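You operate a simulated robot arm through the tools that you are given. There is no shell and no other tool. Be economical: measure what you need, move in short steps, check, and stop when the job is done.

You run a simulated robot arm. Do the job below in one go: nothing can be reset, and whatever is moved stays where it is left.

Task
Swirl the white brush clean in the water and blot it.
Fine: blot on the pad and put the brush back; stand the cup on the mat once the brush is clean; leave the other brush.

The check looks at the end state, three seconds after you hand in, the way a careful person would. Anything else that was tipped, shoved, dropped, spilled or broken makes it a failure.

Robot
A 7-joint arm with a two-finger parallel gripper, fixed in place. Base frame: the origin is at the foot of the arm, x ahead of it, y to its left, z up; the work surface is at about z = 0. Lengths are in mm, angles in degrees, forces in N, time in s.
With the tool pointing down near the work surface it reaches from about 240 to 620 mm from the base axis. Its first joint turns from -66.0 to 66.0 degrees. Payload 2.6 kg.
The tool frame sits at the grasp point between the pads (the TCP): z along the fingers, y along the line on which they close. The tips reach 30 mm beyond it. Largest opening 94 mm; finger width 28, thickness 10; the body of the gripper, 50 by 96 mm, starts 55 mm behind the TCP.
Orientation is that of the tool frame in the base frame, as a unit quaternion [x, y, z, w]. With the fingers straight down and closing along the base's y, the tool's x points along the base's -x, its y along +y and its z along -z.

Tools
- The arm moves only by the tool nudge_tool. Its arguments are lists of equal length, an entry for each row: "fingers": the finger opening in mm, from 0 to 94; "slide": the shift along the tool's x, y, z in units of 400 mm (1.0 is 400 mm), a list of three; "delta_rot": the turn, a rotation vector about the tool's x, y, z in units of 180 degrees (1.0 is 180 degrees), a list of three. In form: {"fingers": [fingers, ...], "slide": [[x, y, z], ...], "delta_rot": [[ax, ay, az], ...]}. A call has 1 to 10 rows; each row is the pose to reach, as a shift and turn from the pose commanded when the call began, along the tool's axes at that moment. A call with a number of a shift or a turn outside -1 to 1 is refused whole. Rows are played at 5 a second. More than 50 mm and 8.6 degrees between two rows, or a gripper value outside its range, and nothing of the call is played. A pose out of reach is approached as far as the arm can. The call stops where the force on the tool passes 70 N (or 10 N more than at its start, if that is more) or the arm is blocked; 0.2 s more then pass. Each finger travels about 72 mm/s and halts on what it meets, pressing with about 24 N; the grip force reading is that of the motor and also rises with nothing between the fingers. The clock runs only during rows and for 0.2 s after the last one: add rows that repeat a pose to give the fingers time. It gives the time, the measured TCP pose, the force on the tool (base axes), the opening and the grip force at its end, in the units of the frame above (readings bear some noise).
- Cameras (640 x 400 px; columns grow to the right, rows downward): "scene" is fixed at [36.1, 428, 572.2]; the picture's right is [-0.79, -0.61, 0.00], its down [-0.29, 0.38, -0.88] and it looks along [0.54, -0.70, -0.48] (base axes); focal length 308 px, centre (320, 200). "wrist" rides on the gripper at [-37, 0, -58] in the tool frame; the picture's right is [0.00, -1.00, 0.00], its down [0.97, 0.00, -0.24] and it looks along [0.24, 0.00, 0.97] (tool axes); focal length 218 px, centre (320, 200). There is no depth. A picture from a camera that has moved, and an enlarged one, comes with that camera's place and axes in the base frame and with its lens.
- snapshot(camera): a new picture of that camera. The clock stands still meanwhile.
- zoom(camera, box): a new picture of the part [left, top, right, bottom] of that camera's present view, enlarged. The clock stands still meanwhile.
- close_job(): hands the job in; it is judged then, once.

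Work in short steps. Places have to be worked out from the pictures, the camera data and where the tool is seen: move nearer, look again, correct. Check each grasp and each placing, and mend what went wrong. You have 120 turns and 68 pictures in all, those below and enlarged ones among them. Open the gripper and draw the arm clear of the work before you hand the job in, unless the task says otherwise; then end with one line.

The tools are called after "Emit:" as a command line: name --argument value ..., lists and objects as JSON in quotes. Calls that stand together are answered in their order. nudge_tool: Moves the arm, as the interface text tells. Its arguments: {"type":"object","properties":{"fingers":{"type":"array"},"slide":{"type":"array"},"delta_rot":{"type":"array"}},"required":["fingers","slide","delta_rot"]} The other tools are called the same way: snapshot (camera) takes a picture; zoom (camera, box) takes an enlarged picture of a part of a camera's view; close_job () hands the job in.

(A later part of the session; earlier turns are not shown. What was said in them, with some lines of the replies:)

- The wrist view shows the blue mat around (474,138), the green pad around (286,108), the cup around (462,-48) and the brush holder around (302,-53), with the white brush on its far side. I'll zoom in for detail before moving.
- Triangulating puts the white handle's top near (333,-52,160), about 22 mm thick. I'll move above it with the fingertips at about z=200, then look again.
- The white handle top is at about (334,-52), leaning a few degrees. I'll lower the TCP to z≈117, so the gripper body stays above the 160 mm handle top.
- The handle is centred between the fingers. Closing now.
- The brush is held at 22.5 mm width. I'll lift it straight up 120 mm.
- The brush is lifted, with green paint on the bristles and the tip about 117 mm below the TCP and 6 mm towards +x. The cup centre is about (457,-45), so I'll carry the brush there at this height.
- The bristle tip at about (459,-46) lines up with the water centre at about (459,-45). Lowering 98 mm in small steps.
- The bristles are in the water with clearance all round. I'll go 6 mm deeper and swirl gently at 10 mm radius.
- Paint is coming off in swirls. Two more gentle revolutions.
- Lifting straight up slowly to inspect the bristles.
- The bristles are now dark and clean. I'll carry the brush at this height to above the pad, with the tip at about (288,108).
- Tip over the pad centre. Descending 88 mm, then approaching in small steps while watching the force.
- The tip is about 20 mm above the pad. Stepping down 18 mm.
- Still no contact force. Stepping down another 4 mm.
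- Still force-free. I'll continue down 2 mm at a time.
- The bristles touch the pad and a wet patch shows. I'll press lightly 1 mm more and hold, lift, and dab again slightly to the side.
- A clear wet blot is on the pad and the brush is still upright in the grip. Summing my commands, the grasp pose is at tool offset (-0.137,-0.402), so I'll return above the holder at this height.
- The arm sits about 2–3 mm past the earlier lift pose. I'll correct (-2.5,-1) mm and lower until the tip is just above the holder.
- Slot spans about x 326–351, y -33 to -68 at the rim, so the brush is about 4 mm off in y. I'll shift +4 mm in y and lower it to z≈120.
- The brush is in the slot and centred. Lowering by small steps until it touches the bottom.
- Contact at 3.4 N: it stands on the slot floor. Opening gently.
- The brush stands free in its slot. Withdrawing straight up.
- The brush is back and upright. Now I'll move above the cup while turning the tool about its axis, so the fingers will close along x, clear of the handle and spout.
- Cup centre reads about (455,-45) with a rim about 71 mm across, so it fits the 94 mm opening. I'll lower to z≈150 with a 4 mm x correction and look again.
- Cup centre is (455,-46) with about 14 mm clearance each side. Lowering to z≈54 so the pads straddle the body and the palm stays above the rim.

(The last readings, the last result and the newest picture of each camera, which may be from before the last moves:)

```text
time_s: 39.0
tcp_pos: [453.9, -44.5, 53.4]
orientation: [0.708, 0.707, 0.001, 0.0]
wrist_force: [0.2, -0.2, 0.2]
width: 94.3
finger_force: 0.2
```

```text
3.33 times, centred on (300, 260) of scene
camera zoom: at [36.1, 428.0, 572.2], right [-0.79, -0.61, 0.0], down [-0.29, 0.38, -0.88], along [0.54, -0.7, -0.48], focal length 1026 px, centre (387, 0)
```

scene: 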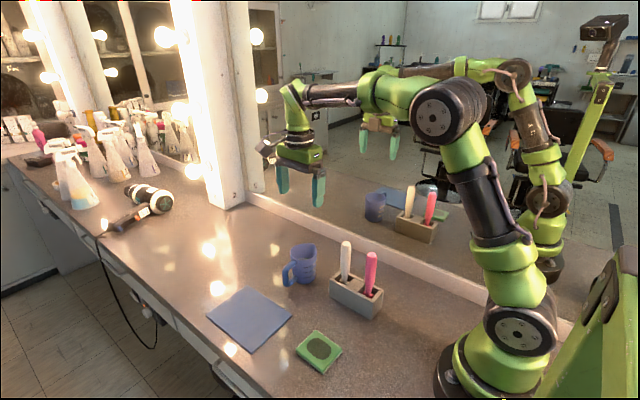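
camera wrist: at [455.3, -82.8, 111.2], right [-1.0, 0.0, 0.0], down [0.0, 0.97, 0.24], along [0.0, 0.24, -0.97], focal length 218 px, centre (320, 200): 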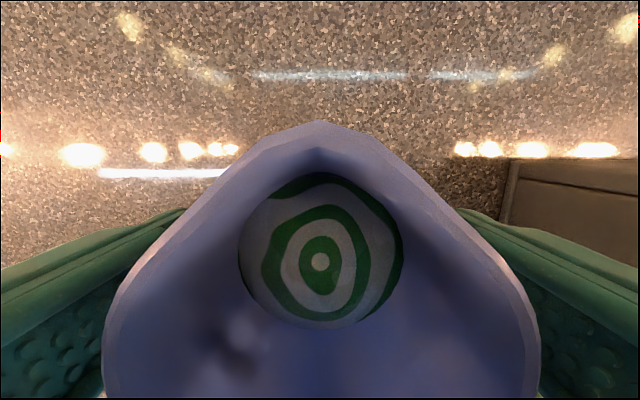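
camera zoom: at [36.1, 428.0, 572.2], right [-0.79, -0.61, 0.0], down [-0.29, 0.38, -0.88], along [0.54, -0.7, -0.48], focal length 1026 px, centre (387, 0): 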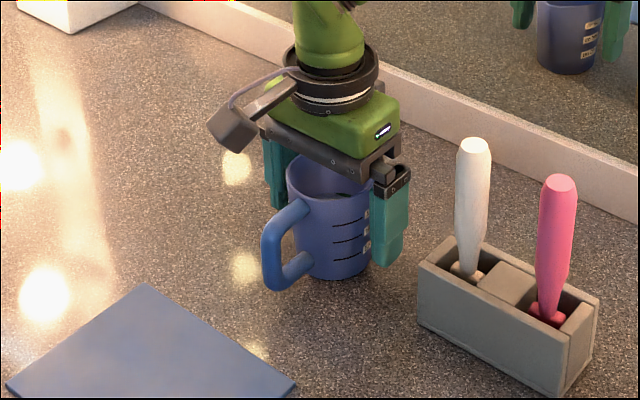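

The cup is straddled and centred. Closing slowly.

Emit:
nudge_tool --fingers '[84, 77, 72, 68, 64, 60, 56, 52, 50, 50]' --slide '[[0, 0, 0], [0, 0, 0], [0, 0, 0], [0, 0, 0], [0, 0, 0], [0, 0, 0], [0, 0, 0], [0, 0, 0], [0, 0, 0], [0, 0, 0]]' --delta_rot '[[0, 0, 0], [0, 0, 0], [0, 0, 0], [0, 0, 0], [0, 0, 0], [0, 0, 0], [0, 0, 0], [0, 0, 0], [0, 0, 0], [0, 0, 0]]'

Emit:
zoom --camera "scene" --box '[230, 200, 370, 320]'

```text
time_s: 41.2
tcp_pos: [455.0, -44.4, 52.4]
orientation: [0.708, 0.706, 0.0, 0.0]
wrist_force: [0.5, 0.6, -0.4]
width: 70.4
finger_force: 23.4
```

```text
3.33 times, centred on (300, 260) of scene
camera zoom: at [36.1, 428.0, 572.2], right [-0.79, -0.61, 0.0], down [-0.29, 0.38, -0.88], along [0.54, -0.7, -0.48], focal length 1026 px, centre (387, 0)
```

zoom: 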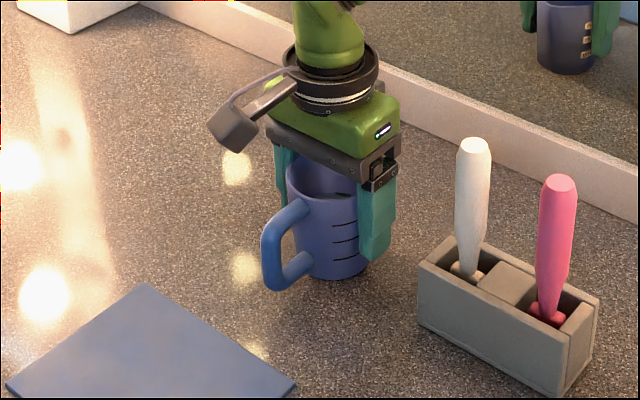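

Gripped at 70 mm and 23 N. Lifting slowly by 30 mm.

Emit:
nudge_tool --fingers '[50, 50, 50, 50, 50, 50]' --slide '[[0, 0, -0.008], [0, 0, -0.02], [0, 0, -0.04], [0, 0, -0.06], [0, 0, -0.075], [0, 0, -0.075]]' --delta_rot '[[0, 0, 0], [0, 0, 0], [0, 0, 0], [0, 0, 0], [0, 0, 0], [0, 0, 0]]'

Emit:
zoom --camera "scene" --box '[230, 200, 370, 320]'

Emit:
snapshot --camera "wrist"

```text
time_s: 42.6
tcp_pos: [454.8, -45.0, 83.1]
orientation: [0.707, 0.707, 0.001, 0.0]
wrist_force: [0.3, 0.4, -0.9]
width: 70.2
finger_force: 23.9
```

```text
3.33 times, centred on (300, 260) of scene
camera zoom: at [36.1, 428.0, 572.2], right [-0.79, -0.61, 0.0], down [-0.29, 0.38, -0.88], along [0.54, -0.7, -0.48], focal length 1026 px, centre (387, 0)
```

zoom: 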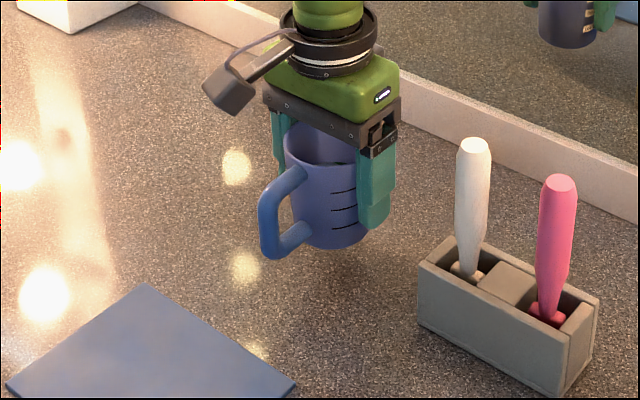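

```text
25 pictures are left
camera wrist: at [455.9, -82.8, 142.0], right [-1.0, 0.0, 0.0], down [0.0, 0.97, 0.24], along [0.0, 0.24, -0.97], focal length 218 px, centre (320, 200)
```

wrist: 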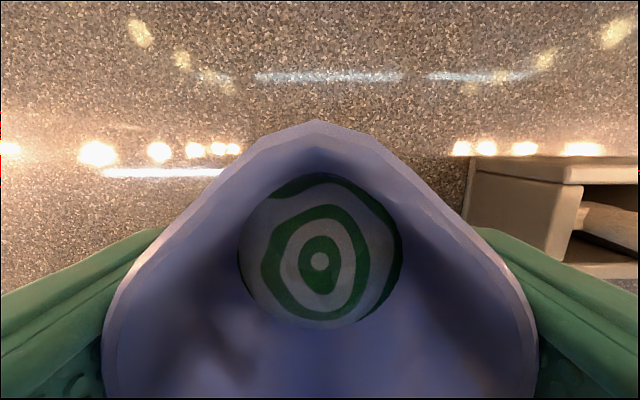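

The cup hangs upright with the water level. I'll carry it smoothly towards the mat in two eased moves.

Emit:
nudge_tool --fingers '[50, 50, 50, 50, 50, 50, 50, 50, 50, 50]' --slide '[[0.006, 0.0006, 0], [0.02, 0.002, 0], [0.045, 0.0045, 0], [0.075, 0.0075, 0], [0.11, 0.011, 0], [0.145, 0.0145, 0], [0.175, 0.0175, 0], [0.2, 0.02, 0], [0.214, 0.021, 0], [0.22, 0.0216, 0]]' --delta_rot '[[0, 0, 0], [0, 0, 0], [0, 0, 0], [0, 0, 0], [0, 0, 0], [0, 0, 0], [0, 0, 0], [0, 0, 0], [0, 0, 0], [0, 0, 0]]'

Emit:
nudge_tool --fingers '[50, 50, 50, 50, 50, 50, 50, 50, 50, 50]' --slide '[[0.006, 0.0006, 0], [0.02, 0.002, 0], [0.045, 0.0045, 0], [0.075, 0.0075, 0], [0.11, 0.011, 0], [0.142, 0.0142, 0], [0.17, 0.017, 0], [0.192, 0.019, 0], [0.206, 0.0206, 0], [0.212, 0.0212, 0]]' --delta_rot '[[0, 0, 0], [0, 0, 0], [0, 0, 0], [0, 0, 0], [0, 0, 0], [0, 0, 0], [0, 0, 0], [0, 0, 0], [0, 0, 0], [0, 0, 0]]'

Emit:
zoom --camera "scene" --box '[170, 220, 330, 380]'

Emit:
snapshot --camera "wrist"

```text
time_s: 44.8
tcp_pos: [463.5, 42.8, 83.7]
orientation: [0.707, 0.707, 0.0, 0.001]
wrist_force: [0.3, -0.2, -1.6]
width: 70.1
finger_force: 24.7
```

```text
time_s: 47.0
tcp_pos: [472.0, 126.8, 83.4]
orientation: [0.708, 0.707, 0.0, 0.0]
wrist_force: [0.2, -0.9, -1.9]
width: 70.5
finger_force: 23.9
```

```text
2.50 times, centred on (250, 300) of scene
camera zoom: at [36.1, 428.0, 572.2], right [-0.79, -0.61, 0.0], down [-0.29, 0.38, -0.88], along [0.54, -0.7, -0.48], focal length 770 px, centre (495, -50)
```

zoom: 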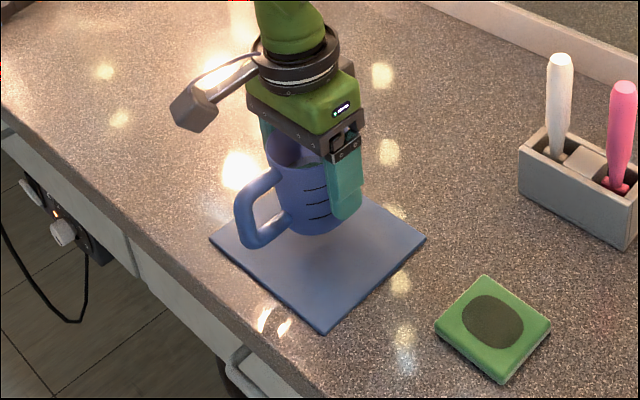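

```text
23 pictures are left
camera wrist: at [472.7, 89.3, 142.6], right [-1.0, 0.0, 0.0], down [0.0, 0.97, 0.24], along [0.0, 0.24, -0.97], focal length 218 px, centre (320, 200)
```

wrist: 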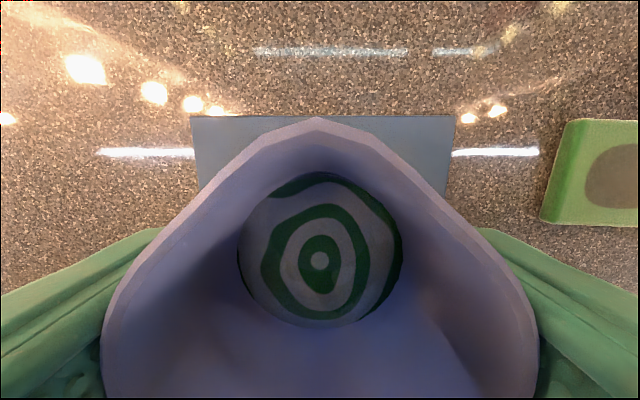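

Cup is over the mat (x 392–550, y 71–190). Lowering 24 mm, then 1–2 mm steps to contact.

Emit:
nudge_tool --fingers '[50, 50, 50, 50, 50, 50]' --slide '[[0.0, 0, 0.012], [0.002, 0, 0.03], [0.004, 0, 0.045], [0.006, 0, 0.055], [0.008, 0, 0.06], [0.008, 0, 0.06]]' --delta_rot '[[0, 0, 0], [0, 0, 0], [0, 0, 0], [0, 0, 0], [0, 0, 0], [0, 0, 0]]'

Emit:
nudge_tool --fingers '[50, 50]' --slide '[[0, 0, 0.004], [0, 0, 0.004]]' --delta_rot '[[0, 0, 0], [0, 0, 0]]'

Emit:
nudge_tool --fingers '[50, 50]' --slide '[[0, 0, 0.003], [0, 0, 0.003]]' --delta_rot '[[0, 0, 0], [0, 0, 0]]'

```text
time_s: 48.4
tcp_pos: [472.8, 130.8, 60.3]
orientation: [0.708, 0.706, -0.001, 0.001]
wrist_force: [0.5, 0.0, -2.2]
width: 70.2
finger_force: 23.6
```

```text
time_s: 49.0
tcp_pos: [472.9, 130.4, 58.0]
orientation: [0.707, 0.707, 0.001, 0.0]
wrist_force: [0.0, 0.0, -0.5]
width: 70.0
finger_force: 23.8
```

```text
time_s: 49.6
tcp_pos: [472.7, 130.6, 58.6]
orientation: [0.708, 0.706, 0.002, 0.0]
wrist_force: [-1.7, -0.1, 9.1]
width: 70.2
finger_force: 23.7
```

Contact with the mat (9 N). I'll relieve it slightly, open slowly, and look.

Emit:
nudge_tool --fingers '[50, 70, 73, 77, 82, 88, 94, 94, 94]' --slide '[[0, 0, -0.0015], [0, 0, -0.0015], [0, 0, -0.0015], [0, 0, -0.0015], [0, 0, -0.0015], [0, 0, -0.0015], [0, 0, -0.0015], [0, 0, -0.0015], [0, 0, -0.0015]]' --delta_rot '[[0, 0, 0], [0, 0, 0], [0, 0, 0], [0, 0, 0], [0, 0, 0], [0, 0, 0], [0, 0, 0], [0, 0, 0], [0, 0, 0]]'

Emit:
zoom --camera "scene" --box '[170, 220, 330, 380]'

Emit:
snapshot --camera "wrist"

```text
time_s: 51.6
tcp_pos: [472.5, 131.7, 57.5]
orientation: [0.707, 0.707, 0.0, 0.0]
wrist_force: [-0.6, 0.5, 0.6]
width: 94.2
finger_force: 0.0
```

```text
2.50 times, centred on (250, 300) of scene
camera zoom: at [36.1, 428.0, 572.2], right [-0.79, -0.61, 0.0], down [-0.29, 0.38, -0.88], along [0.54, -0.7, -0.48], focal length 770 px, centre (495, -50)
```

zoom: 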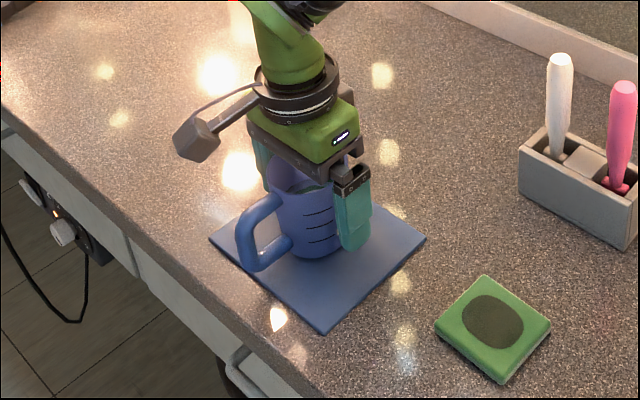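

```text
21 pictures are left
camera wrist: at [472.7, 93.2, 115.8], right [-1.0, 0.0, 0.0], down [0.0, 0.97, 0.24], along [0.0, 0.24, -0.97], focal length 218 px, centre (320, 200)
```

wrist: 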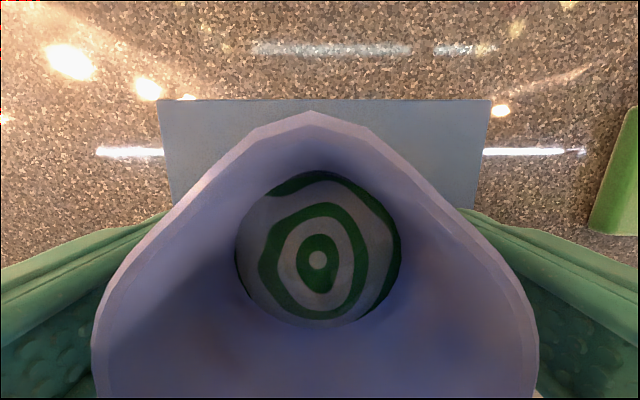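

The cup stands on the mat and both fingers are clear. Withdrawing straight up slowly.

Emit:
nudge_tool --fingers '[94, 94, 94, 94, 94, 94, 94, 94]' --slide '[[0, 0, -0.02], [0, 0, -0.07], [0, 0, -0.14], [0, 0, -0.22], [0, 0, -0.32], [0, 0, -0.42], [0, 0, -0.5], [0, 0, -0.5]]' --delta_rot '[[0, 0, 0], [0, 0, 0], [0, 0, 0], [0, 0, 0], [0, 0, 0], [0, 0, 0], [0, 0, 0], [0, 0, 0]]'

Emit:
snapshot --camera "wrist"

Emit:
zoom --camera "scene" --box '[170, 210, 400, 380]'

```text
time_s: 53.4
tcp_pos: [472.5, 132.7, 258.0]
orientation: [0.707, 0.707, 0.0, 0.0]
wrist_force: [0.9, -0.2, 0.4]
width: 94.3
finger_force: 0.1
```

```text
20 pictures are left
camera wrist: at [471.9, 94.7, 316.0], right [-1.0, 0.0, 0.0], down [0.0, 0.97, 0.24], along [0.0, 0.24, -0.97], focal length 218 px, centre (320, 200)
```

wrist: 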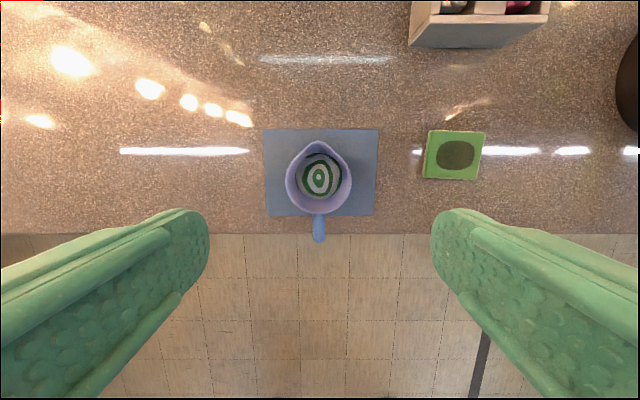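

```text
2.35 times, centred on (285, 295) of scene
camera zoom: at [36.1, 428.0, 572.2], right [-0.79, -0.61, 0.0], down [-0.29, 0.38, -0.88], along [0.54, -0.7, -0.48], focal length 724 px, centre (402, -24)
```

zoom: 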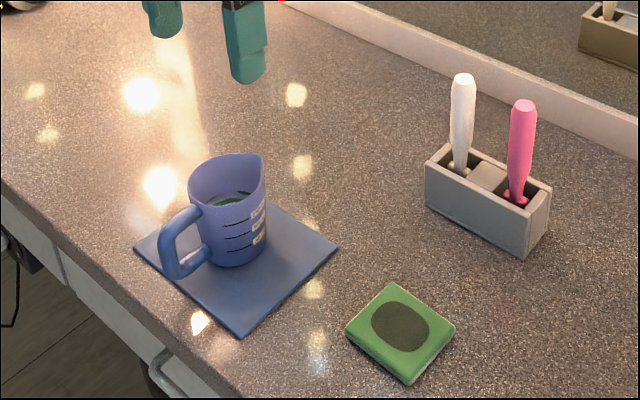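

Everything is in place: the cup stands upright on the mat, the white brush is clean and back in its slot, the pad holds the blot and the pink brush is untouched. The arm is open and clear, so I'm handing in.

Emit:
close_job

```text
The job is handed in.
```

The white brush is swirled clean, blotted on the pad and back in its slot; the cup stands on the mat with no spill seen, and the pink brush was left alone.
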